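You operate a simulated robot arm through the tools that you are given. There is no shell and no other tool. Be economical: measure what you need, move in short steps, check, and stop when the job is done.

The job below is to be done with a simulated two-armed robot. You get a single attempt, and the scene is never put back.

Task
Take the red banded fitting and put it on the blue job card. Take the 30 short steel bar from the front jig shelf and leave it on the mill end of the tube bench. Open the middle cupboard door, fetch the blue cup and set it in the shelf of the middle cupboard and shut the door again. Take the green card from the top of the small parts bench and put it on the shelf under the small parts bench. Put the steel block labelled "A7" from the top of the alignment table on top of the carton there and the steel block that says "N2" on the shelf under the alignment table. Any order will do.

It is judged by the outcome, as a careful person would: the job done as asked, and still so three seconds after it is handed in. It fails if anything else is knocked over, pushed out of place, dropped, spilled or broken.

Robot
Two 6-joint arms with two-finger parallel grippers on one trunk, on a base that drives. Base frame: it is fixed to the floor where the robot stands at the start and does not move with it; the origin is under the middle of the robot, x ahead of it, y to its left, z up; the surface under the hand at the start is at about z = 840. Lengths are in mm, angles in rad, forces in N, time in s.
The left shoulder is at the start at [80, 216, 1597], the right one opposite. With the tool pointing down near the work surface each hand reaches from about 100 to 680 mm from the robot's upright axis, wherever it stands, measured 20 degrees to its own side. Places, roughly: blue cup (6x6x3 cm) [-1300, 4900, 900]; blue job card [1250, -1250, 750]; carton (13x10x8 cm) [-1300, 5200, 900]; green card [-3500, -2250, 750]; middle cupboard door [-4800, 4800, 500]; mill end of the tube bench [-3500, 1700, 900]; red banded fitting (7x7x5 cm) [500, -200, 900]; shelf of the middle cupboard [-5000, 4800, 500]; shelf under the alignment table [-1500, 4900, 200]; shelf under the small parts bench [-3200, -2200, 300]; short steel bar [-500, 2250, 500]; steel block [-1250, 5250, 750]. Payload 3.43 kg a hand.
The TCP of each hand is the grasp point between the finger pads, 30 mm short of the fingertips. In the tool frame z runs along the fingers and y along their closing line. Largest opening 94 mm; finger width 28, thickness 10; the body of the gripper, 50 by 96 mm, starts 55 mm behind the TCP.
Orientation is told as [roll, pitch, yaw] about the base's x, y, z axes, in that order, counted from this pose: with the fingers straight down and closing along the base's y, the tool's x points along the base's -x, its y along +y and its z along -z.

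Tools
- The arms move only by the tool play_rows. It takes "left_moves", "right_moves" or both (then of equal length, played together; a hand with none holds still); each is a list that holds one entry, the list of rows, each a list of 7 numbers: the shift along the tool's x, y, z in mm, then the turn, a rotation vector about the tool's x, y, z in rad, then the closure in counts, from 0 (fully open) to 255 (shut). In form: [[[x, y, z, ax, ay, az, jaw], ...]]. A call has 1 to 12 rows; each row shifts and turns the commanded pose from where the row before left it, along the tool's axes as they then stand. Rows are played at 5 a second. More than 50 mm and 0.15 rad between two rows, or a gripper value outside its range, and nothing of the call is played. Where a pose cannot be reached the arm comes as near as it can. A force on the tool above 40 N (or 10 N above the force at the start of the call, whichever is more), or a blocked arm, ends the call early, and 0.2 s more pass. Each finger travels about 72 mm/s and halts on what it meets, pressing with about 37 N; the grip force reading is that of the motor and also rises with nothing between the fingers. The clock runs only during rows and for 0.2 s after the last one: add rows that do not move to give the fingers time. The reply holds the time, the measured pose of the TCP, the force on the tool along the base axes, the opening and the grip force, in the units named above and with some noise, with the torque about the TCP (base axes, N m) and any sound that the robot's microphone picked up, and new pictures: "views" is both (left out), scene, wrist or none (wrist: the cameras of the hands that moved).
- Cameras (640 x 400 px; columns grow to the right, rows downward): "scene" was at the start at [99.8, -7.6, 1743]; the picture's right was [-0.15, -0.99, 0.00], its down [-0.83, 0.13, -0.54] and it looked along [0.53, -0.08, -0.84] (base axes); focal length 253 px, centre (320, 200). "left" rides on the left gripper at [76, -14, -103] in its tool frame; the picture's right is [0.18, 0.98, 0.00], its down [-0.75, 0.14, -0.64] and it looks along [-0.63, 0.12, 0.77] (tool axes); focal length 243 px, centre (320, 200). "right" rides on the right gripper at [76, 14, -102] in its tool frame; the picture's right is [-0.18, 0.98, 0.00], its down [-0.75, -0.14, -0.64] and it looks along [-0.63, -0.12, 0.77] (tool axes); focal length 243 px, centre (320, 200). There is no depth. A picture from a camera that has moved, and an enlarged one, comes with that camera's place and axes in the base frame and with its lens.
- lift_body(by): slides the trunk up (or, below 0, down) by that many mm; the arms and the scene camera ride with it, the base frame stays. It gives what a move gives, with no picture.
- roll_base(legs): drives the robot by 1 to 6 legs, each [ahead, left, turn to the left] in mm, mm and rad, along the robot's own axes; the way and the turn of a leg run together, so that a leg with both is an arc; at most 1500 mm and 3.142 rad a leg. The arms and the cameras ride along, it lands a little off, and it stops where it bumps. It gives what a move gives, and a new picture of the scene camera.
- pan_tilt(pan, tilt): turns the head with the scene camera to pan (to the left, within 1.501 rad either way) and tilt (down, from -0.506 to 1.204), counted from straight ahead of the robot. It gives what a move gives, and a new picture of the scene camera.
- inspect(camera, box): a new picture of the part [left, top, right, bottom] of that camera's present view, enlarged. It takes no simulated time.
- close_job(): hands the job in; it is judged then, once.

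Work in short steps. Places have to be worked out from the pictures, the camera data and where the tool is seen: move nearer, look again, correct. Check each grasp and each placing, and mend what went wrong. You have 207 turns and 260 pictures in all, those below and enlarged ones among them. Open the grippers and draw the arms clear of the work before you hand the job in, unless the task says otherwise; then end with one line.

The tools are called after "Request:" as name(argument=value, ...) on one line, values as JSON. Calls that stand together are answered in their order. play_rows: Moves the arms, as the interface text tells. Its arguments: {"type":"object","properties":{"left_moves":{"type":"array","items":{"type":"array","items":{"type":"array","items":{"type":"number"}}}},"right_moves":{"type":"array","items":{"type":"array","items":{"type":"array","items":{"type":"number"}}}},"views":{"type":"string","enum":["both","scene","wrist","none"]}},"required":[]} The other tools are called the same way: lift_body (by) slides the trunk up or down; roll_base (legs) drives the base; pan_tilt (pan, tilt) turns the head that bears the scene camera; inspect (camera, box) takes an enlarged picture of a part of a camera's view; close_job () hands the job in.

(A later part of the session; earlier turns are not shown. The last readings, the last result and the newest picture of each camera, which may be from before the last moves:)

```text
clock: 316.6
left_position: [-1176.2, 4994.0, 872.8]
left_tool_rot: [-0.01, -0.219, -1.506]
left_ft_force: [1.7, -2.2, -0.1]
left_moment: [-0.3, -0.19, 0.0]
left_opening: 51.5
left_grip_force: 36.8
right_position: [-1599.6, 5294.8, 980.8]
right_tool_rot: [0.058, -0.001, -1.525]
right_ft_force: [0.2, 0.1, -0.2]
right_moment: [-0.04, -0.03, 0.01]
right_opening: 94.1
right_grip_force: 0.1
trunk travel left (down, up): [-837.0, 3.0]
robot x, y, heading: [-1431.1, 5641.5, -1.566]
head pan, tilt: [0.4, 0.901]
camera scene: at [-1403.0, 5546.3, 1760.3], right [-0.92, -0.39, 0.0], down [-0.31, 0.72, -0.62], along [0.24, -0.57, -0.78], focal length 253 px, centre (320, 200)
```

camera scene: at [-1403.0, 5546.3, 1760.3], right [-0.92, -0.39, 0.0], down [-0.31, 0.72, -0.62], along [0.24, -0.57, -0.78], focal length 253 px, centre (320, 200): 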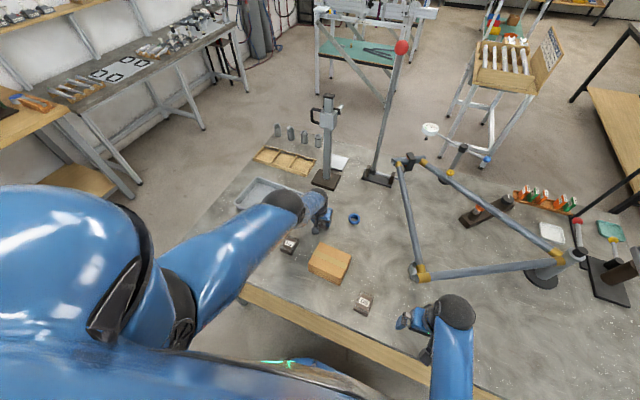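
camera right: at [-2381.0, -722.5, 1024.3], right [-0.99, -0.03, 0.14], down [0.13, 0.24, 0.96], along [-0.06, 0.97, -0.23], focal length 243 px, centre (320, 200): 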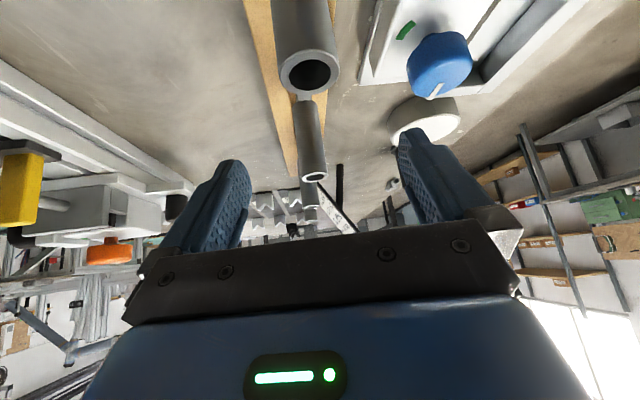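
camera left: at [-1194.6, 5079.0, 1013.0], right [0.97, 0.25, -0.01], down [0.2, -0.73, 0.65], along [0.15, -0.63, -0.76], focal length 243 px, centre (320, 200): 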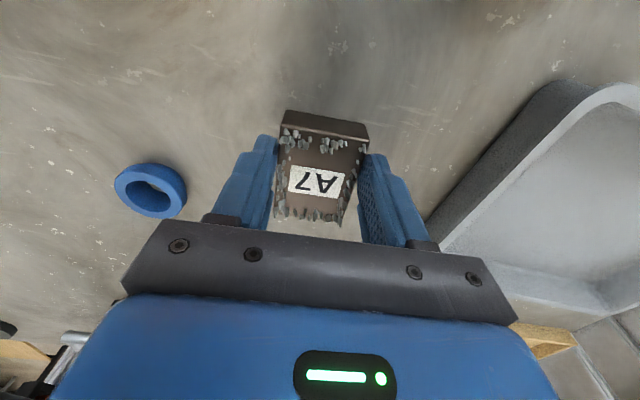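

The arm is straight. I try a string of purely radial (up-and-back) steps.

Request:
play_rows(left_moves=[[[5, 0, -8, 0, 0, 0, 255], [8, 0, -13, 0, 0, 0, 255], [16, 0, -25, 0, 0, 0, 255], [20, 0, -35, 0, 0, 0, 255], [20, 0, -35, 0, 0, 0, 255], [20, 0, -35, 0, 0, 0, 255], [0, 0, 0, 0, 0, 0, 255]]], views="none")

```text
clock: 318.2
left_position: [-1175.1, 4987.9, 879.8]
left_tool_rot: [-0.008, -0.216, -1.504]
left_ft_force: [-1.2, 0.7, -6.5]
left_moment: [0.12, 0.0, 0.01]
left_opening: 51.6
left_grip_force: 37.1
left hand out of reach, approached as far as the arm can: row 1, 2, 3, 4, 5, 6
right_position: [-1599.2, 5293.0, 980.1]
right_tool_rot: [0.057, 0.0, -1.522]
right_ft_force: [0.0, 0.8, 0.6]
right_moment: [-0.01, 0.01, -0.01]
right_opening: 93.9
right_grip_force: 0.0
trunk travel left (down, up): [-837.0, 3.0]
robot x, y, heading: [-1433.6, 5645.2, -1.564]
head pan, tilt: [0.4, 0.901]
```

I can still move along the arc (up and forward), so I'll use that for lifting, and the base and trunk for carrying. First straighten the tool while rising along the arc.

Request:
play_rows(left_moves=[[[3, 0, -15, 0, 0.108, 0, 255], [3, 0, -15, 0, 0.108, 0, 255], [-14, 0, -25, 0, 0, 0, 255], [-16, 0, -25, 0, 0, 0, 255], [-17, 0, -25, 0, 0, 0, 255], [-18, 0, -25, 0, 0, 0, 255], [0, 0, 0, 0, 0, 0, 255]]], views="both")

```text
clock: 319.8
left_position: [-1171.3, 4942.4, 1013.5]
left_tool_rot: [-0.012, 0.0, -1.507]
left_ft_force: [-0.3, 0.9, -6.3]
left_moment: [0.12, 0.02, 0.03]
left_opening: 51.9
left_grip_force: 36.7
left hand out of reach, approached as far as the arm can: row 2, 6
right_position: [-1599.3, 5294.6, 980.2]
right_tool_rot: [0.058, -0.001, -1.524]
right_ft_force: [0.3, 0.4, -0.4]
right_moment: [0.02, 0.01, 0.01]
right_opening: 94.1
right_grip_force: 0.0
trunk travel left (down, up): [-837.0, 3.0]
robot x, y, heading: [-1435.5, 5641.8, -1.568]
head pan, tilt: [0.4, 0.901]
camera scene: at [-1402.8, 5545.1, 1760.2], right [-0.92, -0.39, 0.0], down [-0.31, 0.72, -0.62], along [0.24, -0.57, -0.78], focal length 253 px, centre (320, 200)
camera left: at [-1190.1, 5018.6, 1116.7], right [0.97, 0.25, -0.01], down [0.2, -0.74, 0.64], along [0.15, -0.62, -0.77], focal length 243 px, centre (320, 200)
```

scene: 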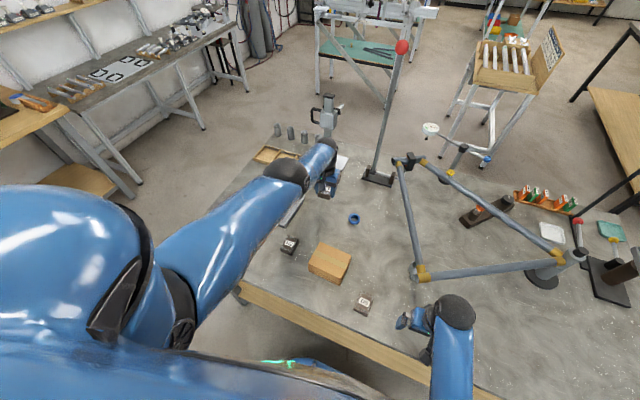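
left: 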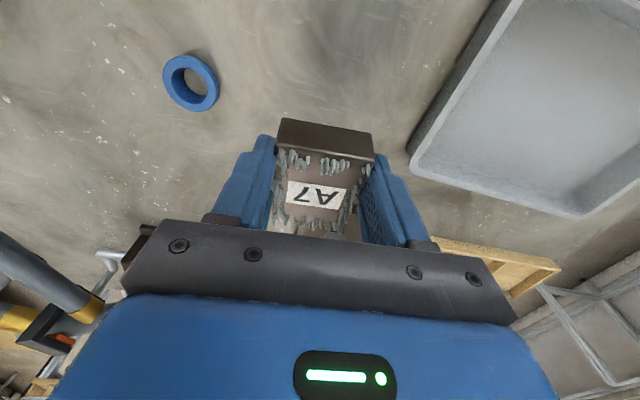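

Now at z 1013. I test whether the arm can come back from here (back 30 mm per row).

Request:
play_rows(left_moves=[[[15, 0, 0, 0, 0, 0, 255], [30, 0, 0, 0, 0, 0, 255], [30, 0, 0, 0, 0, 0, 255], [0, 0, 0, 0, 0, 0, 255]]], views="none")

```text
clock: 320.8
left_position: [-1171.0, 4958.8, 990.5]
left_tool_rot: [-0.012, -0.001, -1.507]
left_ft_force: [-0.5, -0.4, -6.8]
left_moment: [0.09, -0.03, 0.02]
left_opening: 51.5
left_grip_force: 37.2
left hand out of reach, approached as far as the arm can: row 1, 2, 3
right_position: [-1598.6, 5294.1, 979.1]
right_tool_rot: [0.057, -0.002, -1.524]
right_ft_force: [-0.1, 0.7, 0.1]
right_moment: [-0.04, -0.04, 0.01]
right_opening: 94.1
right_grip_force: 0.0
trunk travel left (down, up): [-837.0, 3.0]
robot x, y, heading: [-1433.6, 5647.6, -1.569]
head pan, tilt: [0.4, 0.901]
```

Still stretched. I go up the arc again, then carry the block with the base: back 245 mm and right 118 mm, over the carton.

Request:
play_rows(left_moves=[[[-18, 0, -25, 0, 0, 0, 255], [0, 0, 0, 0, 0, 0, 255]]], views="none")

Request:
roll_base(legs=[[-240, -115, 0]])

Request:
inspect(camera="left", box=[0, 0, 640, 400])

```text
clock: 321.4
left_position: [-1168.5, 4946.0, 1015.9]
left_tool_rot: [-0.012, -0.001, -1.505]
left_ft_force: [0.1, 0.6, -6.6]
left_moment: [0.06, 0.03, -0.04]
left_opening: 52.0
left_grip_force: 36.8
left hand out of reach, approached as far as the arm can: row 1
right_position: [-1598.5, 5294.4, 980.1]
right_tool_rot: [0.058, -0.001, -1.523]
right_ft_force: [0.5, -0.3, -0.2]
right_moment: [0.03, 0.0, -0.01]
right_opening: 94.1
right_grip_force: 0.1
trunk travel left (down, up): [-837.0, 3.0]
robot x, y, heading: [-1433.1, 5645.3, -1.569]
head pan, tilt: [0.4, 0.901]
```

```text
clock: 323.3
left_position: [-1281.0, 5190.7, 1013.4]
left_tool_rot: [-0.013, 0.001, -1.509]
left_ft_force: [0.7, -0.6, -6.8]
left_moment: [0.09, 0.02, -0.03]
left_opening: 51.7
left_grip_force: 37.2
right_position: [-1712.7, 5540.1, 978.8]
right_tool_rot: [0.055, 0.0, -1.527]
right_ft_force: [0.4, 0.4, -1.1]
right_moment: [0.03, 0.03, -0.03]
right_opening: 94.0
right_grip_force: 0.0
trunk travel left (down, up): [-837.0, 3.0]
robot x, y, heading: [-1544.0, 5896.2, -1.574]
head pan, tilt: [0.4, 0.901]
camera scene: at [-1514.1, 5789.1, 1759.7], right [-0.92, -0.39, 0.0], down [-0.31, 0.72, -0.62], along [0.24, -0.57, -0.79], focal length 253 px, centre (320, 200)
```

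scene: 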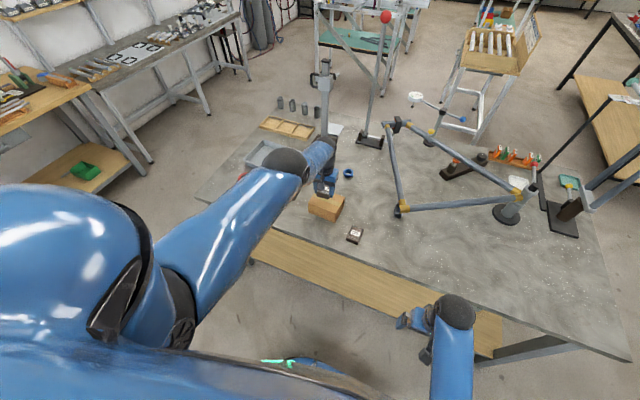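

```text
1.00 times, centred on (320, 200) of left (not enlarged: the box is as wide or as high as the picture)
camera zoom: at [-1298.9, 5266.6, 1116.3], right [0.97, 0.25, -0.01], down [0.2, -0.74, 0.64], along [0.15, -0.62, -0.77], focal length 243 px, centre (320, 200)
```

zoom: 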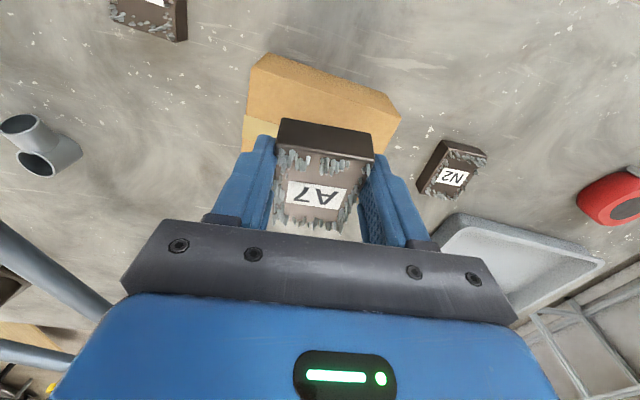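

Carton top centre works out at (-1281,5161). I drive 28 mm ahead and lower the trunk 30 mm.

Request:
roll_base(legs=[[28, 0, 0]])

Request:
lift_body(by=-25)

Request:
inspect(camera="left", box=[0, 0, 640, 400])

```text
clock: 324.2
left_position: [-1281.6, 5171.0, 1020.0]
left_tool_rot: [-0.011, -0.004, -1.505]
left_ft_force: [0.6, 0.2, -5.4]
left_moment: [0.08, 0.01, -0.02]
left_opening: 51.4
left_grip_force: 36.9
right_position: [-1714.3, 5519.9, 982.5]
right_tool_rot: [0.057, -0.007, -1.524]
right_ft_force: [-0.5, 0.1, 0.8]
right_moment: [-0.05, -0.01, 0.01]
right_opening: 93.7
right_grip_force: 0.0
trunk travel left (down, up): [-837.0, 3.0]
robot x, y, heading: [-1549.3, 5865.1, -1.57]
head pan, tilt: [0.4, 0.901]
camera scene: at [-1516.3, 5775.7, 1760.9], right [-0.92, -0.39, 0.0], down [-0.31, 0.72, -0.62], along [0.24, -0.58, -0.78], focal length 253 px, centre (320, 200)
```

scene: 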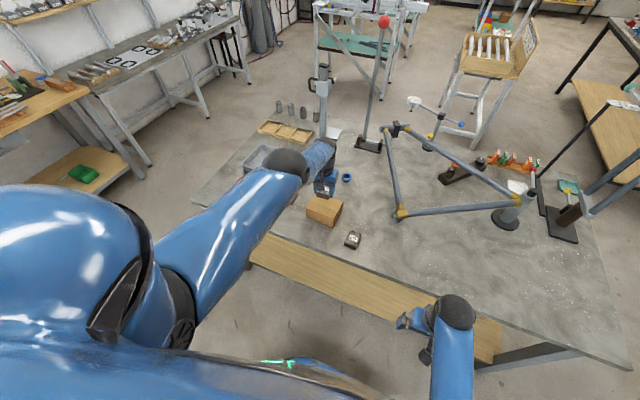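

```text
clock: 324.9
left_position: [-1281.9, 5168.3, 993.1]
left_tool_rot: [-0.012, -0.001, -1.507]
left_ft_force: [0.0, -0.1, -6.6]
left_moment: [0.05, 0.0, 0.03]
left_opening: 51.7
left_grip_force: 37.3
right_position: [-1712.8, 5516.9, 956.6]
right_tool_rot: [0.057, -0.005, -1.523]
right_ft_force: [0.0, -0.4, 0.5]
right_moment: [-0.01, -0.01, -0.05]
right_opening: 94.3
right_grip_force: 0.1
trunk travel left (down, up): [-812.0, 28.0]
robot x, y, heading: [-1548.4, 5867.1, -1.573]
head pan, tilt: [0.4, 0.901]
```

```text
1.00 times, centred on (320, 200) of left (not enlarged: the box is as wide or as high as the picture)
camera zoom: at [-1299.9, 5243.8, 1094.9], right [0.97, 0.25, -0.01], down [0.2, -0.74, 0.64], along [0.15, -0.62, -0.77], focal length 243 px, centre (320, 200)
```

zoom: 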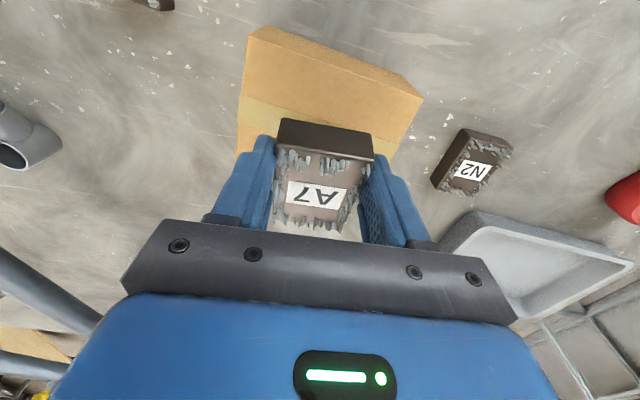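

Centred over the carton (tape centre y≈5165). I lower the trunk in small steps watching force.

Request:
lift_body(by=-14)

Request:
lift_body(by=-5)

Request:
lift_body(by=-5)

```text
clock: 325.5
left_position: [-1281.7, 5165.7, 975.6]
left_tool_rot: [-0.01, -0.001, -1.507]
left_ft_force: [0.2, -0.3, -6.7]
left_moment: [0.08, 0.01, -0.02]
left_opening: 51.5
left_grip_force: 37.3
right_position: [-1713.3, 5515.2, 940.6]
right_tool_rot: [0.057, 0.002, -1.523]
right_ft_force: [0.0, 0.6, -0.2]
right_moment: [-0.03, -0.02, 0.02]
right_opening: 93.6
right_grip_force: 0.1
trunk travel left (down, up): [-798.0, 42.0]
robot x, y, heading: [-1544.8, 5865.1, -1.568]
head pan, tilt: [0.4, 0.901]
```

```text
clock: 326.0
left_position: [-1282.3, 5166.5, 970.3]
left_tool_rot: [-0.01, 0.002, -1.506]
left_ft_force: [0.1, -0.5, -6.1]
left_moment: [0.1, 0.03, 0.01]
left_opening: 51.4
left_grip_force: 37.2
right_position: [-1712.7, 5513.5, 935.9]
right_tool_rot: [0.058, -0.001, -1.523]
right_ft_force: [0.3, -0.2, 0.1]
right_moment: [0.02, -0.04, -0.01]
right_opening: 94.0
right_grip_force: 0.1
trunk travel left (down, up): [-793.0, 47.0]
robot x, y, heading: [-1546.2, 5865.9, -1.566]
head pan, tilt: [0.4, 0.901]
```

```text
clock: 326.6
left_position: [-1281.3, 5166.6, 966.2]
left_tool_rot: [-0.011, 0.0, -1.505]
left_ft_force: [-0.3, 0.9, -6.5]
left_moment: [0.06, -0.01, -0.04]
left_opening: 51.6
left_grip_force: 37.0
right_position: [-1712.9, 5515.1, 930.7]
right_tool_rot: [0.058, 0.0, -1.524]
right_ft_force: [0.5, 1.0, 0.0]
right_moment: [0.0, 0.03, -0.02]
right_opening: 93.9
right_grip_force: 0.1
trunk travel left (down, up): [-788.0, 52.0]
robot x, y, heading: [-1548.5, 5866.6, -1.569]
head pan, tilt: [0.4, 0.901]
```

No contact yet at 966; I continue.

Request:
lift_body(by=-4)

Request:
lift_body(by=-4)

Request:
lift_body(by=-4)

Request:
inspect(camera="left", box=[160, 40, 480, 240])

```text
clock: 327.1
left_position: [-1281.9, 5165.2, 963.1]
left_tool_rot: [-0.01, 0.0, -1.508]
left_ft_force: [-0.9, -0.5, -6.8]
left_moment: [0.1, -0.02, 0.05]
left_opening: 51.7
left_grip_force: 37.2
right_position: [-1713.7, 5515.4, 926.9]
right_tool_rot: [0.059, 0.001, -1.523]
right_ft_force: [-0.2, 1.0, 0.1]
right_moment: [0.03, 0.03, 0.0]
right_opening: 94.0
right_grip_force: 0.0
trunk travel left (down, up): [-784.0, 56.0]
robot x, y, heading: [-1546.3, 5868.0, -1.563]
head pan, tilt: [0.4, 0.901]
```

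```text
clock: 327.6
left_position: [-1281.3, 5167.7, 958.5]
left_tool_rot: [-0.011, 0.001, -1.507]
left_ft_force: [0.3, -0.5, -5.9]
left_moment: [0.05, -0.01, 0.0]
left_opening: 51.9
left_grip_force: 36.9
right_position: [-1711.8, 5515.2, 923.4]
right_tool_rot: [0.055, 0.0, -1.523]
right_ft_force: [-0.3, 0.4, -0.3]
right_moment: [0.01, 0.0, -0.01]
right_opening: 93.8
right_grip_force: 0.0
trunk travel left (down, up): [-780.0, 60.0]
robot x, y, heading: [-1545.3, 5867.2, -1.564]
head pan, tilt: [0.4, 0.901]
```

```text
clock: 328.2
left_position: [-1281.2, 5166.2, 953.6]
left_tool_rot: [-0.012, 0.001, -1.506]
left_ft_force: [0.8, -0.3, -6.7]
left_moment: [0.08, 0.04, -0.01]
left_opening: 51.8
left_grip_force: 36.8
right_position: [-1712.8, 5514.7, 918.6]
right_tool_rot: [0.059, 0.0, -1.524]
right_ft_force: [-0.5, 0.6, 0.1]
right_moment: [-0.02, -0.03, 0.0]
right_opening: 94.1
right_grip_force: 0.2
trunk travel left (down, up): [-776.0, 64.0]
robot x, y, heading: [-1545.9, 5863.2, -1.569]
head pan, tilt: [0.4, 0.901]
```

```text
2.00 times, centred on (320, 140) of left
camera zoom: at [-1300.1, 5241.9, 1057.3], right [0.97, 0.25, -0.01], down [0.2, -0.74, 0.64], along [0.15, -0.62, -0.77], focal length 485 px, centre (320, 320)
```

zoom: 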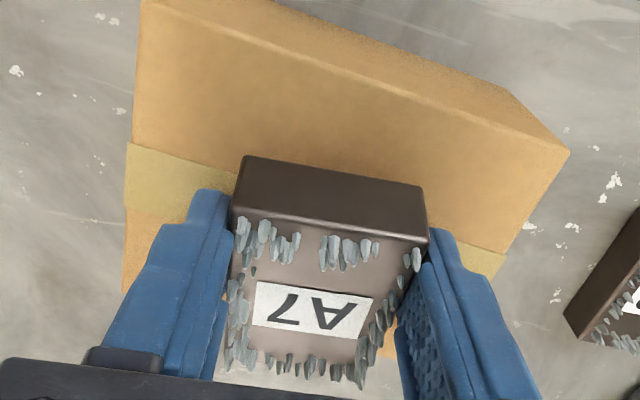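

Request:
lift_body(by=-4)

Request:
lift_body(by=-4)

Request:
lift_body(by=-4)

Request:
inspect(camera="left", box=[160, 40, 480, 240])

```text
clock: 328.7
left_position: [-1282.8, 5166.6, 952.8]
left_tool_rot: [-0.01, -0.005, -1.505]
left_ft_force: [0.8, 0.6, 5.7]
left_moment: [-0.36, -0.41, 0.04]
left_opening: 51.8
left_grip_force: 37.1
right_position: [-1713.6, 5516.9, 916.6]
right_tool_rot: [0.058, -0.003, -1.523]
right_ft_force: [-0.8, -0.6, -0.2]
right_moment: [0.05, -0.05, -0.01]
right_opening: 93.9
right_grip_force: 0.0
trunk travel left (down, up): [-772.0, 68.0]
robot x, y, heading: [-1546.7, 5863.4, -1.566]
head pan, tilt: [0.4, 0.901]
```

```text
clock: 329.2
left_position: [-1281.5, 5167.1, 950.8]
left_tool_rot: [-0.008, -0.007, -1.508]
left_ft_force: [1.8, 0.1, 19.4]
left_moment: [-1.07, -0.83, 0.09]
left_opening: 51.5
left_grip_force: 37.1
right_position: [-1712.8, 5518.2, 912.6]
right_tool_rot: [0.059, -0.004, -1.525]
right_ft_force: [0.4, 0.0, -0.5]
right_moment: [0.0, -0.02, -0.01]
right_opening: 94.0
right_grip_force: 0.1
trunk travel left (down, up): [-768.0, 72.0]
robot x, y, heading: [-1543.2, 5864.0, -1.573]
head pan, tilt: [0.4, 0.901]
```

```text
clock: 329.8
left_position: [-1281.5, 5170.6, 945.4]
left_tool_rot: [-0.011, -0.005, -1.506]
left_ft_force: [3.1, 0.9, 17.8]
left_moment: [-1.03, -0.84, 0.23]
left_opening: 51.4
left_grip_force: 37.5
right_position: [-1713.4, 5518.1, 908.7]
right_tool_rot: [0.059, -0.002, -1.523]
right_ft_force: [-1.1, -0.4, 0.0]
right_moment: [0.0, -0.03, -0.03]
right_opening: 93.9
right_grip_force: 0.1
trunk travel left (down, up): [-764.0, 76.0]
robot x, y, heading: [-1546.1, 5863.9, -1.566]
head pan, tilt: [0.4, 0.901]
```

```text
2.00 times, centred on (320, 140) of left
camera zoom: at [-1300.5, 5245.2, 1047.9], right [0.97, 0.25, -0.01], down [0.2, -0.74, 0.64], along [0.15, -0.62, -0.77], focal length 485 px, centre (320, 320)
```

zoom: 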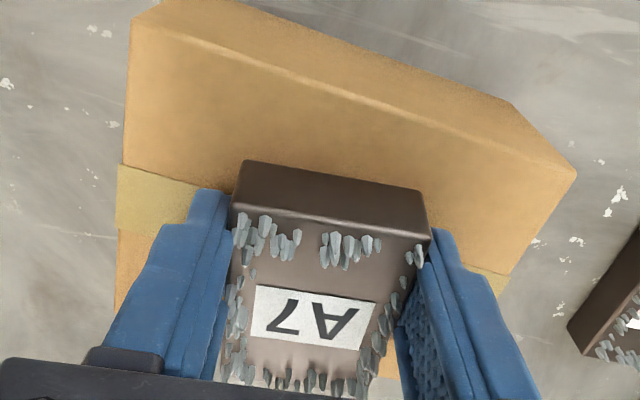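

Contact: the block is turning flat on the carton. I lower 4 mm more, then check.

Request:
lift_body(by=-4)

Request:
inspect(camera="left", box=[160, 40, 480, 240])

Request:
inspect(camera="scene", box=[260, 120, 400, 260])

```text
clock: 330.3
left_position: [-1282.3, 5170.9, 941.8]
left_tool_rot: [-0.009, 0.0, -1.506]
left_ft_force: [3.8, 4.3, 18.3]
left_moment: [-0.88, -0.77, 0.29]
left_opening: 51.7
left_grip_force: 36.5
right_position: [-1713.5, 5518.0, 904.1]
right_tool_rot: [0.06, -0.003, -1.524]
right_ft_force: [0.1, -0.9, -0.1]
right_moment: [0.01, 0.01, -0.04]
right_opening: 93.8
right_grip_force: 0.1
trunk travel left (down, up): [-760.0, 80.0]
robot x, y, heading: [-1543.9, 5864.1, -1.57]
head pan, tilt: [0.4, 0.901]
```

```text
2.00 times, centred on (320, 140) of left
camera zoom: at [-1300.7, 5245.9, 1043.9], right [0.97, 0.25, -0.01], down [0.2, -0.74, 0.64], along [0.15, -0.62, -0.77], focal length 485 px, centre (320, 320)
```

zoom: 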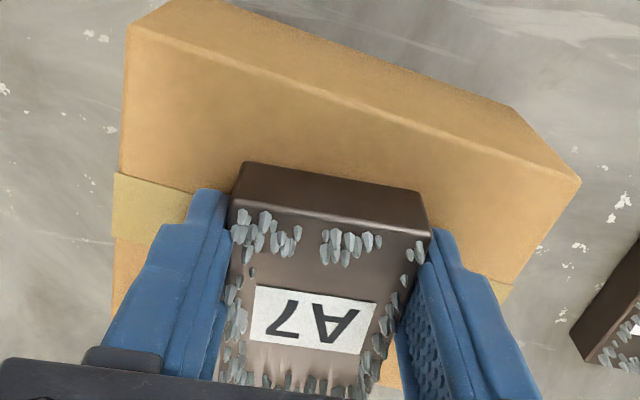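

```text
2.86 times, centred on (330, 190) of scene
camera zoom: at [-1517.7, 5772.3, 1683.6], right [-0.92, -0.39, 0.0], down [-0.31, 0.72, -0.62], along [0.24, -0.57, -0.78], focal length 722 px, centre (291, 229)
```

zoom: 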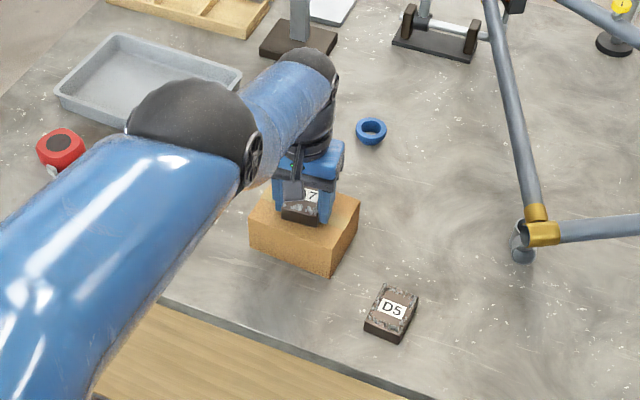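

Request:
lift_body(by=-3)

Request:
play_rows(left_moves=[[[0, 0, 0, 0, 0, 0, 230], [0, 0, 0, 0, 0, 0, 190], [0, 0, 0, 0, 0, 0, 140], [0, 0, 0, 0, 0, 0, 90], [0, 0, 0, 0, 0, 0, 60], [0, 0, 0, 0, 0, 0, 60]]], views="wrist")

```text
clock: 330.8
left_position: [-1282.0, 5170.5, 939.5]
left_tool_rot: [-0.009, -0.005, -1.506]
left_ft_force: [4.0, 4.8, 25.7]
left_moment: [-0.08, -1.04, 0.1]
left_opening: 51.8
left_grip_force: 37.1
right_position: [-1714.2, 5519.6, 902.2]
right_tool_rot: [0.061, -0.005, -1.523]
right_ft_force: [0.7, 0.6, -0.7]
right_moment: [-0.01, -0.02, 0.01]
right_opening: 94.1
right_grip_force: 0.0
trunk travel left (down, up): [-757.0, 83.0]
robot x, y, heading: [-1547.8, 5865.7, -1.576]
head pan, tilt: [0.4, 0.901]
```

```text
clock: 332.2
left_position: [-1287.2, 5170.3, 939.3]
left_tool_rot: [-0.007, -0.006, -1.509]
left_ft_force: [-11.8, 0.8, 23.1]
left_moment: [0.42, -0.49, 0.06]
left_opening: 64.3
left_grip_force: 0.1
right_position: [-1717.3, 5519.4, 900.9]
right_tool_rot: [0.062, -0.006, -1.527]
right_ft_force: [-0.7, -0.6, 0.8]
right_moment: [-0.02, 0.0, -0.01]
right_opening: 93.9
right_grip_force: 0.1
trunk travel left (down, up): [-757.0, 83.0]
robot x, y, heading: [-1546.4, 5862.9, -1.57]
head pan, tilt: [0.4, 0.901]
camera left: at [-1305.5, 5245.9, 1042.6], right [0.97, 0.24, -0.01], down [0.19, -0.74, 0.65], along [0.15, -0.63, -0.76], focal length 243 px, centre (320, 200)
```

left: 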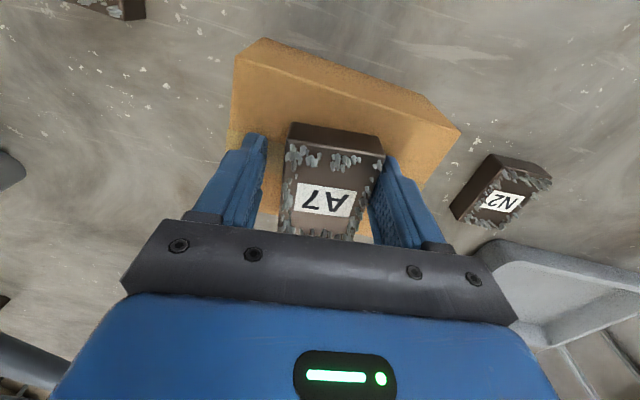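

Block is flat on the carton; fingertips rest on the carton top, so I raise the trunk now and check.

Request:
lift_body(by=60)

Request:
inspect(camera="left", box=[0, 0, 640, 400])

```text
clock: 333.2
left_position: [-1282.9, 5166.4, 995.2]
left_tool_rot: [-0.01, 0.0, -1.507]
left_ft_force: [-0.3, 0.1, -0.2]
left_moment: [0.01, -0.02, 0.0]
left_opening: 71.9
left_grip_force: 0.0
right_position: [-1714.1, 5515.0, 960.5]
right_tool_rot: [0.058, -0.001, -1.525]
right_ft_force: [0.5, -0.6, -0.1]
right_moment: [0.02, -0.01, 0.0]
right_opening: 94.2
right_grip_force: 0.0
trunk travel left (down, up): [-817.0, 23.0]
robot x, y, heading: [-1548.1, 5863.5, -1.567]
head pan, tilt: [0.4, 0.901]
```

```text
1.00 times, centred on (320, 200) of left (not enlarged: the box is as wide or as high as the picture)
camera zoom: at [-1300.2, 5242.3, 1098.3], right [0.97, 0.25, -0.01], down [0.2, -0.74, 0.64], along [0.15, -0.62, -0.77], focal length 243 px, centre (320, 200)
```

zoom: 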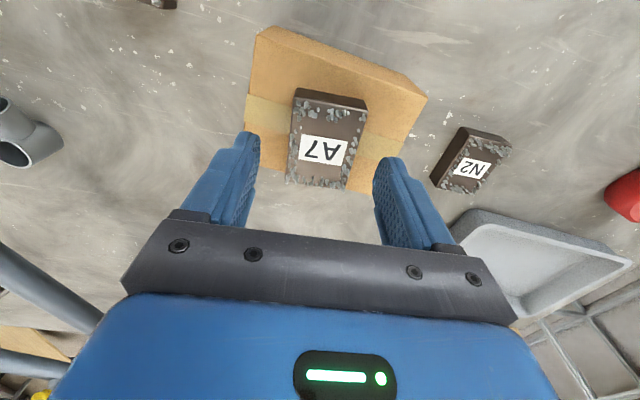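

A7 rests on the carton. Now I try to unlock the stretched left arm with inward steps combined with sideways motion.

Request:
play_rows(left_moves=[[[20, 30, -20, 0, 0, 0, 60], [25, 30, -15, 0, 0, 0, 60], [30, -30, -10, 0, 0, 0, 60], [35, -30, 0, 0, 0, 0, 60], [0, 0, 0, 0, 0, 0, 60]]], views="none")

```text
clock: 334.4
left_position: [-1273.0, 5169.4, 994.9]
left_tool_rot: [-0.009, -0.001, -1.506]
left_ft_force: [0.0, -1.4, -0.3]
left_moment: [-0.01, -0.01, -0.01]
left_opening: 71.9
left_grip_force: 0.0
left hand out of reach, approached as far as the arm can: row 1, 2, 3, 4
right_position: [-1712.4, 5515.7, 961.2]
right_tool_rot: [0.058, -0.002, -1.524]
right_ft_force: [-0.8, 0.4, -0.3]
right_moment: [0.0, 0.0, 0.0]
right_opening: 94.2
right_grip_force: 0.1
trunk travel left (down, up): [-817.0, 23.0]
robot x, y, heading: [-1550.3, 5864.3, -1.57]
head pan, tilt: [0.4, 0.901]
```

Still locked. I drive to the free floor right of the table and try to unlock the elbow through a large wrist rotation there.

Request:
roll_base(legs=[[0, 1000, 0]])

Request:
play_rows(left_moves=[[[0, 0, 0, 0, -0.14, 0, 60], [0, 0, 0, 0, -0.14, 0, 60], [0, 0, 0, 0, -0.14, 0, 60], [0, 0, 0, 0, -0.14, 0, 60], [0, 0, 0, 0, -0.14, 0, 60], [0, 0, 0, 0, -0.14, 0, 60], [0, 0, 0, 0, -0.14, 0, 60], [0, 0, 0, 0, -0.14, 0, 60], [0, 0, 0, 0, 0, 0, 60]]], views="scene")

```text
clock: 339.6
left_position: [-266.9, 5178.1, 996.4]
left_tool_rot: [-0.009, 0.001, -1.498]
left_ft_force: [-0.2, -0.1, 0.4]
left_moment: [0.01, 0.0, -0.01]
left_opening: 72.3
left_grip_force: 0.0
right_position: [-709.2, 5520.8, 960.7]
right_tool_rot: [0.06, -0.002, -1.514]
right_ft_force: [-0.6, -0.3, 0.4]
right_moment: [-0.04, 0.0, -0.01]
right_opening: 94.1
right_grip_force: 0.1
trunk travel left (down, up): [-817.0, 23.0]
robot x, y, heading: [-546.1, 5873.6, -1.556]
head pan, tilt: [0.4, 0.901]
camera scene: at [-516.1, 5774.6, 1740.4], right [-0.92, -0.4, 0.0], down [-0.31, 0.72, -0.62], along [0.25, -0.57, -0.78], focal length 253 px, centre (320, 200)
```

scene: 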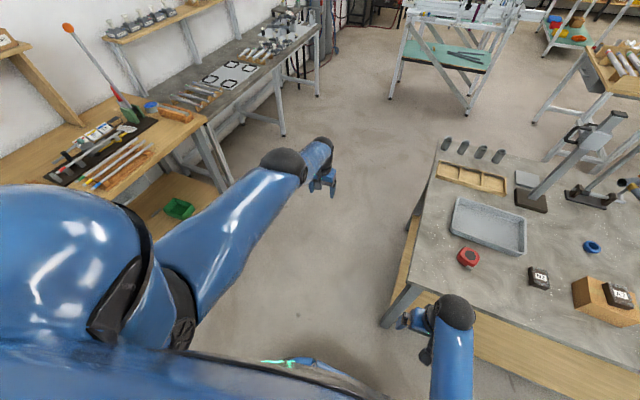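

```text
clock: 341.6
left_position: [-262.3, 5093.0, 948.7]
left_tool_rot: [-0.05, -1.031, -1.475]
left_ft_force: [0.2, 0.3, 0.3]
left_moment: [0.0, -0.03, -0.01]
left_opening: 72.0
left_grip_force: 0.0
left hand out of reach, approached as far as the arm can: row 1, 2, 3, 4, 5, 6, 7
right_position: [-708.1, 5522.4, 960.7]
right_tool_rot: [0.059, -0.003, -1.514]
right_ft_force: [0.0, 0.3, 0.2]
right_moment: [0.0, 0.0, -0.02]
right_opening: 94.1
right_grip_force: 0.0
trunk travel left (down, up): [-817.0, 23.0]
robot x, y, heading: [-545.9, 5870.8, -1.562]
head pan, tilt: [0.4, 0.901]
camera scene: at [-514.2, 5775.6, 1740.4], right [-0.92, -0.4, 0.0], down [-0.31, 0.72, -0.62], along [0.25, -0.57, -0.78], focal length 253 px, centre (320, 200)
```

scene: 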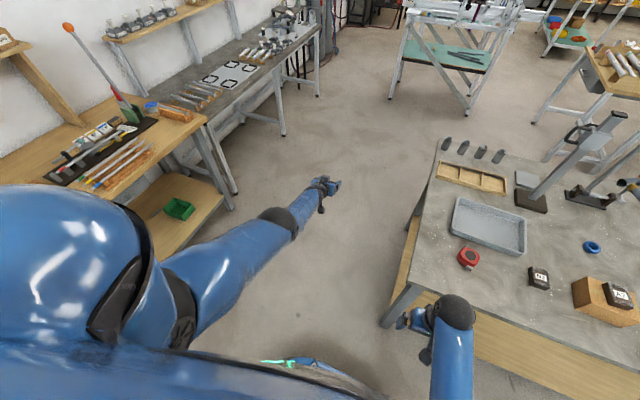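

The last row was accepted; I continue rotating and then pull inward.

Request:
play_rows(left_moves=[[[0, 0, 0, 0, -0.14, 0, 60], [0, 0, 0, 0, -0.14, 0, 60], [0, 0, -30, 0, 0, 0, 60], [0, 0, -40, 0, 0, 0, 60], [0, 0, -40, 0, 0, 0, 60], [0, 0, -40, 0, 0, 0, 60], [0, 0, 0, 0, 0, 0, 60]]], views="scene")

```text
clock: 343.2
left_position: [-267.5, 5228.3, 1017.9]
left_tool_rot: [-0.098, -1.08, -1.467]
left_ft_force: [0.7, -0.8, -0.8]
left_moment: [0.03, 0.04, 0.01]
left_opening: 71.7
left_grip_force: 0.0
left hand out of reach, approached as far as the arm can: row 1, 2, 3
right_position: [-709.0, 5521.5, 960.7]
right_tool_rot: [0.058, -0.003, -1.515]
right_ft_force: [-0.5, -0.7, -0.5]
right_moment: [0.03, 0.04, -0.03]
right_opening: 93.9
right_grip_force: 0.1
trunk travel left (down, up): [-817.0, 23.0]
robot x, y, heading: [-548.0, 5873.2, -1.556]
head pan, tilt: [0.4, 0.901]
camera scene: at [-514.4, 5774.3, 1740.3], right [-0.92, -0.4, 0.0], down [-0.31, 0.72, -0.62], along [0.25, -0.57, -0.78], focal length 253 px, centre (320, 200)
```

scene: 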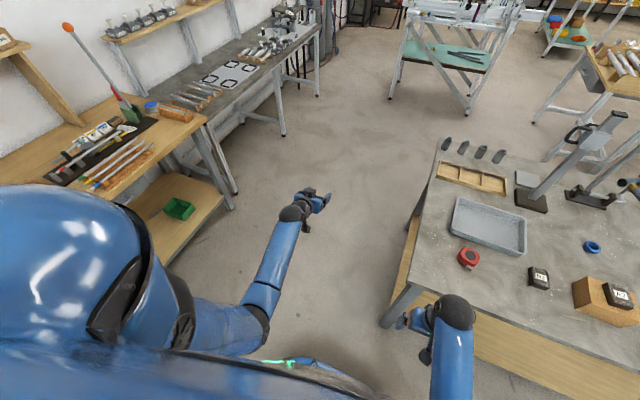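

Unlocked: the elbow bends again. I pull the hand in and bring the tool back to vertical.

Request:
play_rows(left_moves=[[[0, 0, -40, 0, 0, 0, 60], [10, 0, -40, 0, 0.1, 0, 0], [20, 0, -30, 0, 0.13, 0, 0], [20, 0, -20, 0, 0.13, 0, 0], [20, 0, -10, 0, 0.13, 0, 0], [20, 0, 0, 0, 0.13, 0, 0], [20, 0, 10, 0, 0.13, 0, 0], [10, 0, 10, 0, 0.13, 0, 0], [10, 0, 10, 0, 0.1, 0, 0], [10, 0, 10, 0, 0.09, 0, 0], [0, 0, 0, 0, 0, 0, 0]]], views="scene")

```text
clock: 345.6
left_position: [-271.9, 5443.3, 974.7]
left_tool_rot: [-0.048, -0.012, -1.555]
left_ft_force: [-1.0, 0.0, -0.3]
left_moment: [0.01, -0.01, 0.02]
left_opening: 94.2
left_grip_force: 0.1
right_position: [-708.7, 5521.9, 961.6]
right_tool_rot: [0.06, -0.002, -1.516]
right_ft_force: [-0.1, -0.3, 0.2]
right_moment: [0.05, -0.01, 0.03]
right_opening: 93.8
right_grip_force: 0.0
trunk travel left (down, up): [-817.0, 23.0]
robot x, y, heading: [-549.1, 5870.8, -1.557]
head pan, tilt: [0.4, 0.901]
camera scene: at [-514.4, 5775.0, 1740.3], right [-0.92, -0.4, 0.0], down [-0.31, 0.72, -0.62], along [0.25, -0.57, -0.78], focal length 253 px, centre (320, 200)
```

scene: 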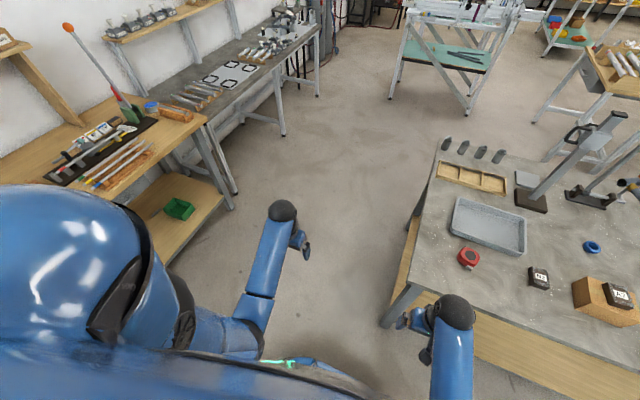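

Both arms are fine again. Next N2: I drive so that the left hand is near it, at a comfortable reach.

Request:
roll_base(legs=[[0, -770, 0], [210, 0, -0.014]])

Request:
inspect(camera="left", box=[0, 0, 640, 400])

```text
clock: 351.0
left_position: [-1038.8, 5225.7, 976.1]
left_tool_rot: [-0.046, -0.017, -1.56]
left_ft_force: [-0.6, 1.2, 0.9]
left_moment: [-0.05, 0.01, 0.01]
left_opening: 94.0
left_grip_force: 0.0
right_position: [-1475.8, 5306.9, 961.5]
right_tool_rot: [0.058, -0.004, -1.521]
right_ft_force: [0.2, 0.1, 0.2]
right_moment: [-0.05, 0.02, 0.01]
right_opening: 94.0
right_grip_force: 0.1
trunk travel left (down, up): [-817.0, 23.0]
robot x, y, heading: [-1309.1, 5652.7, -1.568]
head pan, tilt: [0.4, 0.901]
camera scene: at [-1280.8, 5562.0, 1740.8], right [-0.92, -0.39, 0.0], down [-0.31, 0.72, -0.62], along [0.25, -0.57, -0.78], focal length 253 px, centre (320, 200)
```

scene: 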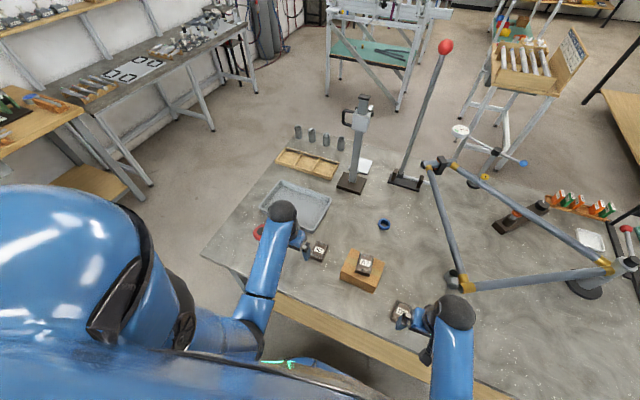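

```text
1.00 times, centred on (320, 200) of left (not enlarged: the box is as wide or as high as the picture)
camera zoom: at [-1050.0, 5304.0, 1078.1], right [0.98, 0.19, -0.05], down [0.18, -0.74, 0.65], along [0.09, -0.64, -0.76], focal length 243 px, centre (320, 200)
```

zoom: 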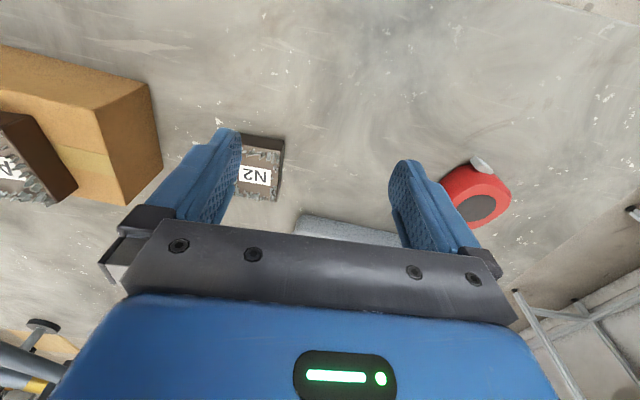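

N2 is at about (-1094,5161). I move over it and level the tool, then descend to z≈915.

Request:
play_rows(left_moves=[[[-32, -28, 0, -0.046, 0, 0, 0], [-32, -28, 0, 0, 0, 0, 0], [0, 0, 30, 0, 0, 0, 0], [0, 0, 30, 0, 0, 0, 0], [0, 0, 0, 0, 0, 0, 0]]], views="wrist")

```text
clock: 352.2
left_position: [-1096.4, 5157.6, 917.1]
left_tool_rot: [-0.001, -0.013, -1.555]
left_ft_force: [0.5, 0.3, -0.2]
left_moment: [-0.02, 0.0, 0.0]
left_opening: 94.0
left_grip_force: 0.0
right_position: [-1477.0, 5302.5, 960.0]
right_tool_rot: [0.059, -0.001, -1.52]
right_ft_force: [0.1, -0.4, 0.8]
right_moment: [0.01, 0.01, 0.05]
right_opening: 93.7
right_grip_force: 0.2
trunk travel left (down, up): [-817.0, 23.0]
robot x, y, heading: [-1311.8, 5656.3, -1.568]
head pan, tilt: [0.4, 0.901]
camera left: at [-1111.2, 5233.8, 1018.4], right [0.98, 0.2, 0.0], down [0.15, -0.74, 0.65], along [0.12, -0.64, -0.76], focal length 243 px, centre (320, 200)
```

left: 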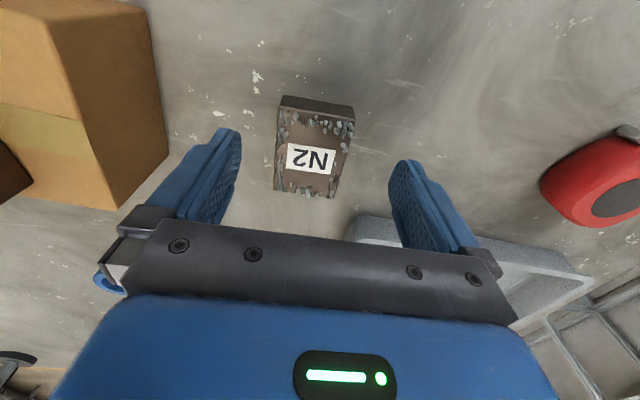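

N2 centred. I align yaw, descend to z≈886 and close.

Request:
play_rows(left_moves=[[[-4, -3, 10, 0, 0, -0.06, 30], [0, 0, 10, 0, 0, 0, 30], [0, 0, 6, 0, 0, 0, 30], [0, 0, 4, 0, 0, 0, 60], [0, 0, 0, 0, 0, 0, 120], [0, 0, 0, 0, 0, 0, 255], [0, 0, 0, 0, 0, 0, 255], [0, 0, 0, 0, 0, 0, 255], [0, 0, -20, 0, 0, 0, 255], [0, 0, -30, 0, 0, 0, 255], [0, 0, -30, 0, 0, 0, 255]]], views="wrist")

```text
clock: 354.6
left_position: [-1096.1, 5153.6, 965.8]
left_tool_rot: [-0.002, -0.01, -1.5]
left_ft_force: [-0.4, 0.2, -5.8]
left_moment: [0.1, -0.02, 0.01]
left_opening: 51.5
left_grip_force: 36.9
right_position: [-1476.8, 5304.2, 960.4]
right_tool_rot: [0.058, 0.001, -1.521]
right_ft_force: [-0.3, -0.1, -0.6]
right_moment: [-0.01, 0.01, -0.01]
right_opening: 93.9
right_grip_force: 0.0
trunk travel left (down, up): [-817.0, 23.0]
robot x, y, heading: [-1315.1, 5652.4, -1.57]
head pan, tilt: [0.4, 0.901]
camera left: at [-1116.7, 5230.1, 1067.3], right [0.97, 0.25, 0.0], down [0.2, -0.73, 0.65], along [0.16, -0.63, -0.76], focal length 243 px, centre (320, 200)
```

left: 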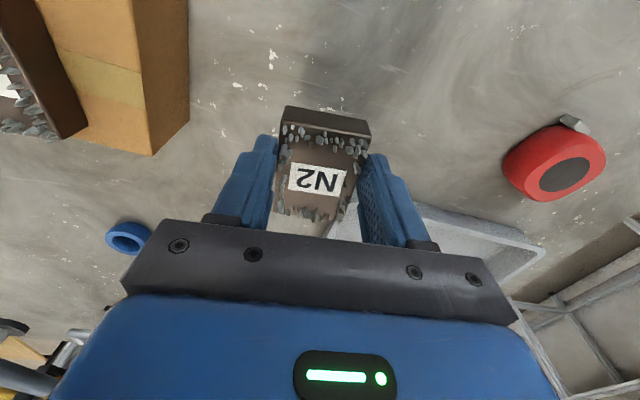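

N2 held. I bring the hand back a bit, back off 380 mm and lower the trunk to look at the shelf.

Request:
play_rows(left_moves=[[[20, 0, -10, 0, 0, 0, 255], [30, 0, 0, 0, 0, 0, 255], [0, 0, 0, 0, 0, 0, 255]]], views="none")

Request:
roll_base(legs=[[-400, 0, 0]])

Request:
lift_body(by=-400)

Request:
pan_tilt(pan=0.15, tilt=0.8)

```text
clock: 355.4
left_position: [-1100.5, 5203.6, 974.6]
left_tool_rot: [-0.002, -0.011, -1.499]
left_ft_force: [0.0, 0.2, -7.1]
left_moment: [0.07, 0.01, 0.01]
left_opening: 51.7
left_grip_force: 36.7
right_position: [-1476.7, 5302.0, 959.1]
right_tool_rot: [0.058, 0.001, -1.519]
right_ft_force: [-0.2, 0.5, -0.3]
right_moment: [0.01, -0.02, -0.02]
right_opening: 94.1
right_grip_force: 0.1
trunk travel left (down, up): [-817.0, 23.0]
robot x, y, heading: [-1310.6, 5654.5, -1.571]
head pan, tilt: [0.4, 0.901]
```

```text
clock: 357.9
left_position: [-1099.1, 5600.3, 973.6]
left_tool_rot: [0.001, -0.01, -1.486]
left_ft_force: [-0.4, 0.8, -5.4]
left_moment: [0.08, 0.03, -0.01]
left_opening: 51.7
left_grip_force: 37.2
right_position: [-1474.6, 5695.8, 960.0]
right_tool_rot: [0.058, -0.001, -1.507]
right_ft_force: [-0.4, 0.1, 0.3]
right_moment: [0.01, 0.0, -0.02]
right_opening: 93.9
right_grip_force: 0.0
trunk travel left (down, up): [-817.0, 23.0]
robot x, y, heading: [-1316.2, 6048.4, -1.555]
head pan, tilt: [0.4, 0.901]
stopped in leg 1: the robot was blocked; the commanded pose is now the measured one
camera scene: at [-1283.0, 5950.6, 1740.3], right [-0.91, -0.41, 0.0], down [-0.32, 0.72, -0.62], along [0.25, -0.57, -0.78], focal length 253 px, centre (320, 200)
```

scene: 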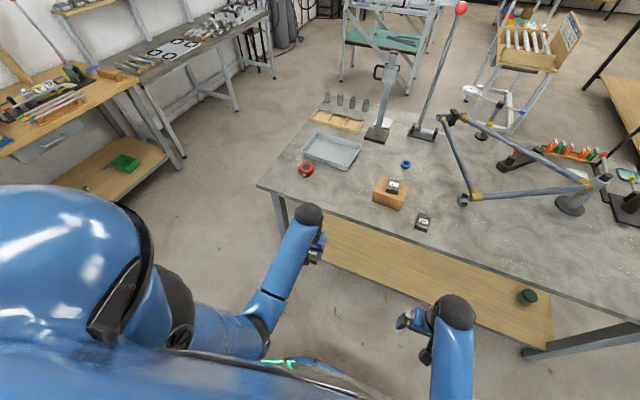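

```text
clock: 361.7
left_position: [-1096.5, 5599.5, 574.0]
left_tool_rot: [-0.001, -0.009, -1.487]
left_ft_force: [0.1, -0.7, -6.8]
left_moment: [0.07, -0.01, 0.0]
left_opening: 51.6
left_grip_force: 37.1
right_position: [-1474.2, 5696.7, 558.5]
right_tool_rot: [0.057, 0.001, -1.508]
right_ft_force: [0.4, 0.1, -0.5]
right_moment: [0.02, 0.0, 0.03]
right_opening: 94.0
right_grip_force: 0.1
trunk travel left (down, up): [-417.0, 423.0]
robot x, y, heading: [-1314.0, 6048.2, -1.554]
head pan, tilt: [0.4, 0.901]
```

```text
clock: 362.5
left_position: [-1097.4, 5601.0, 572.9]
left_tool_rot: [-0.001, -0.011, -1.487]
left_ft_force: [0.3, -0.5, -6.0]
left_moment: [0.08, 0.04, -0.02]
left_opening: 51.7
left_grip_force: 37.3
right_position: [-1473.6, 5695.9, 559.7]
right_tool_rot: [0.057, 0.0, -1.508]
right_ft_force: [-0.2, 0.3, 0.7]
right_moment: [-0.03, -0.01, 0.01]
right_opening: 94.1
right_grip_force: 0.1
trunk travel left (down, up): [-417.0, 423.0]
robot x, y, heading: [-1313.5, 6047.6, -1.55]
head pan, tilt: [0.15, 0.799]
camera scene: at [-1298.2, 5939.6, 1348.1], right [-0.99, -0.17, 0.0], down [-0.12, 0.71, -0.7], along [0.12, -0.69, -0.72], focal length 253 px, centre (320, 200)
```

scene: 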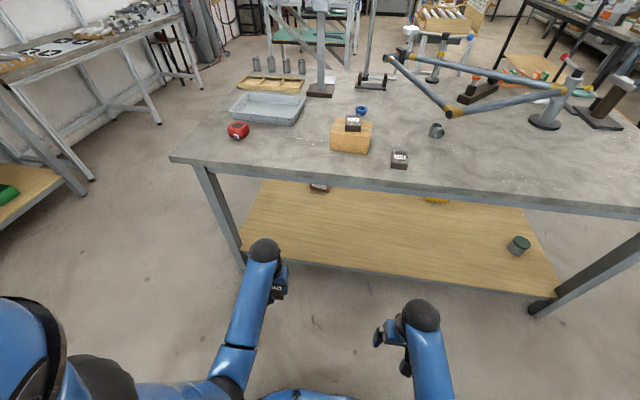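

The shelf is open and empty here. I move the right hand slightly forward, lower the trunk 270 more, then look before driving in.

Request:
play_rows(right_moves=[[[-30, 0, 0, 0.058, 0, 0, 0], [-30, 0, 0, 0, 0, 0, 0]]], views="none")

Request:
lift_body(by=-270)

Request:
roll_base(legs=[[230, 0, -0.02]])

Request:
inspect(camera="left", box=[0, 0, 640, 400])

```text
clock: 363.1
left_position: [-1097.4, 5600.2, 573.7]
left_tool_rot: [-0.001, -0.011, -1.488]
left_ft_force: [0.4, -0.1, -6.8]
left_moment: [0.09, 0.01, 0.0]
left_opening: 51.5
left_grip_force: 36.9
right_position: [-1468.6, 5634.3, 561.4]
right_tool_rot: [-0.001, 0.004, -1.508]
right_ft_force: [0.9, 0.1, -0.8]
right_moment: [0.01, 0.01, -0.02]
right_opening: 93.9
right_grip_force: 0.1
trunk travel left (down, up): [-417.0, 423.0]
robot x, y, heading: [-1315.9, 6050.6, -1.557]
head pan, tilt: [0.15, 0.799]
```

```text
clock: 365.8
left_position: [-1096.7, 5601.8, 303.8]
left_tool_rot: [0.0, -0.012, -1.487]
left_ft_force: [-0.7, 0.4, -5.7]
left_moment: [0.1, 0.03, -0.02]
left_opening: 51.7
left_grip_force: 36.8
right_position: [-1468.7, 5636.6, 291.0]
right_tool_rot: [-0.001, 0.0, -1.508]
right_ft_force: [-0.1, 0.0, 0.2]
right_moment: [-0.02, -0.01, -0.01]
right_opening: 94.0
right_grip_force: 0.0
trunk travel left (down, up): [-147.0, 693.0]
robot x, y, heading: [-1311.5, 6047.4, -1.551]
head pan, tilt: [0.15, 0.799]
```

```text
clock: 367.6
left_position: [-1101.1, 5367.3, 303.3]
left_tool_rot: [-0.003, -0.009, -1.502]
left_ft_force: [-0.6, 0.1, -6.9]
left_moment: [0.06, -0.01, -0.04]
left_opening: 51.7
left_grip_force: 37.0
right_position: [-1472.8, 5408.6, 290.7]
right_tool_rot: [0.001, 0.002, -1.523]
right_ft_force: [-0.4, -1.1, -0.3]
right_moment: [0.02, 0.04, 0.0]
right_opening: 93.9
right_grip_force: 0.2
trunk travel left (down, up): [-147.0, 693.0]
robot x, y, heading: [-1308.2, 5819.7, -1.57]
head pan, tilt: [0.15, 0.799]
camera scene: at [-1297.5, 5708.4, 1078.0], right [-0.99, -0.15, 0.0], down [-0.11, 0.71, -0.7], along [0.11, -0.69, -0.72], focal length 253 px, centre (320, 200)
```

scene: 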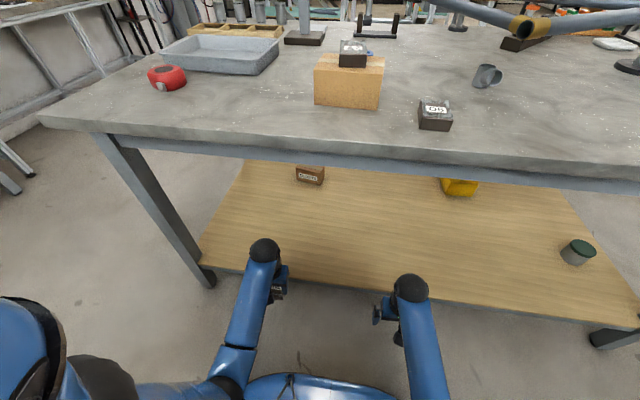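

```text
1.00 times, centred on (320, 200) of left (not enlarged: the box is as wide or as high as the picture)
camera zoom: at [-1120.8, 5443.3, 405.6], right [0.97, 0.25, 0.0], down [0.19, -0.74, 0.65], along [0.16, -0.63, -0.76], focal length 243 px, centre (320, 200)
```

zoom: 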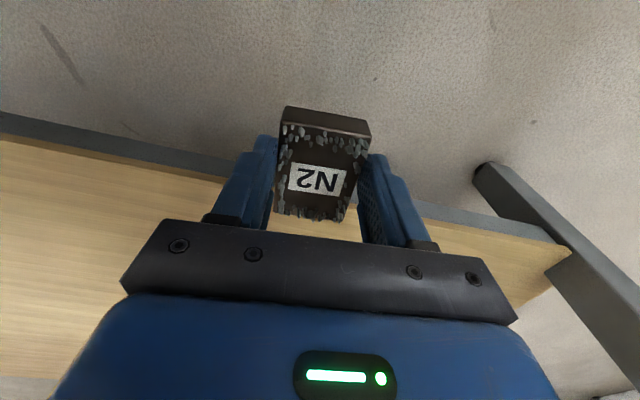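

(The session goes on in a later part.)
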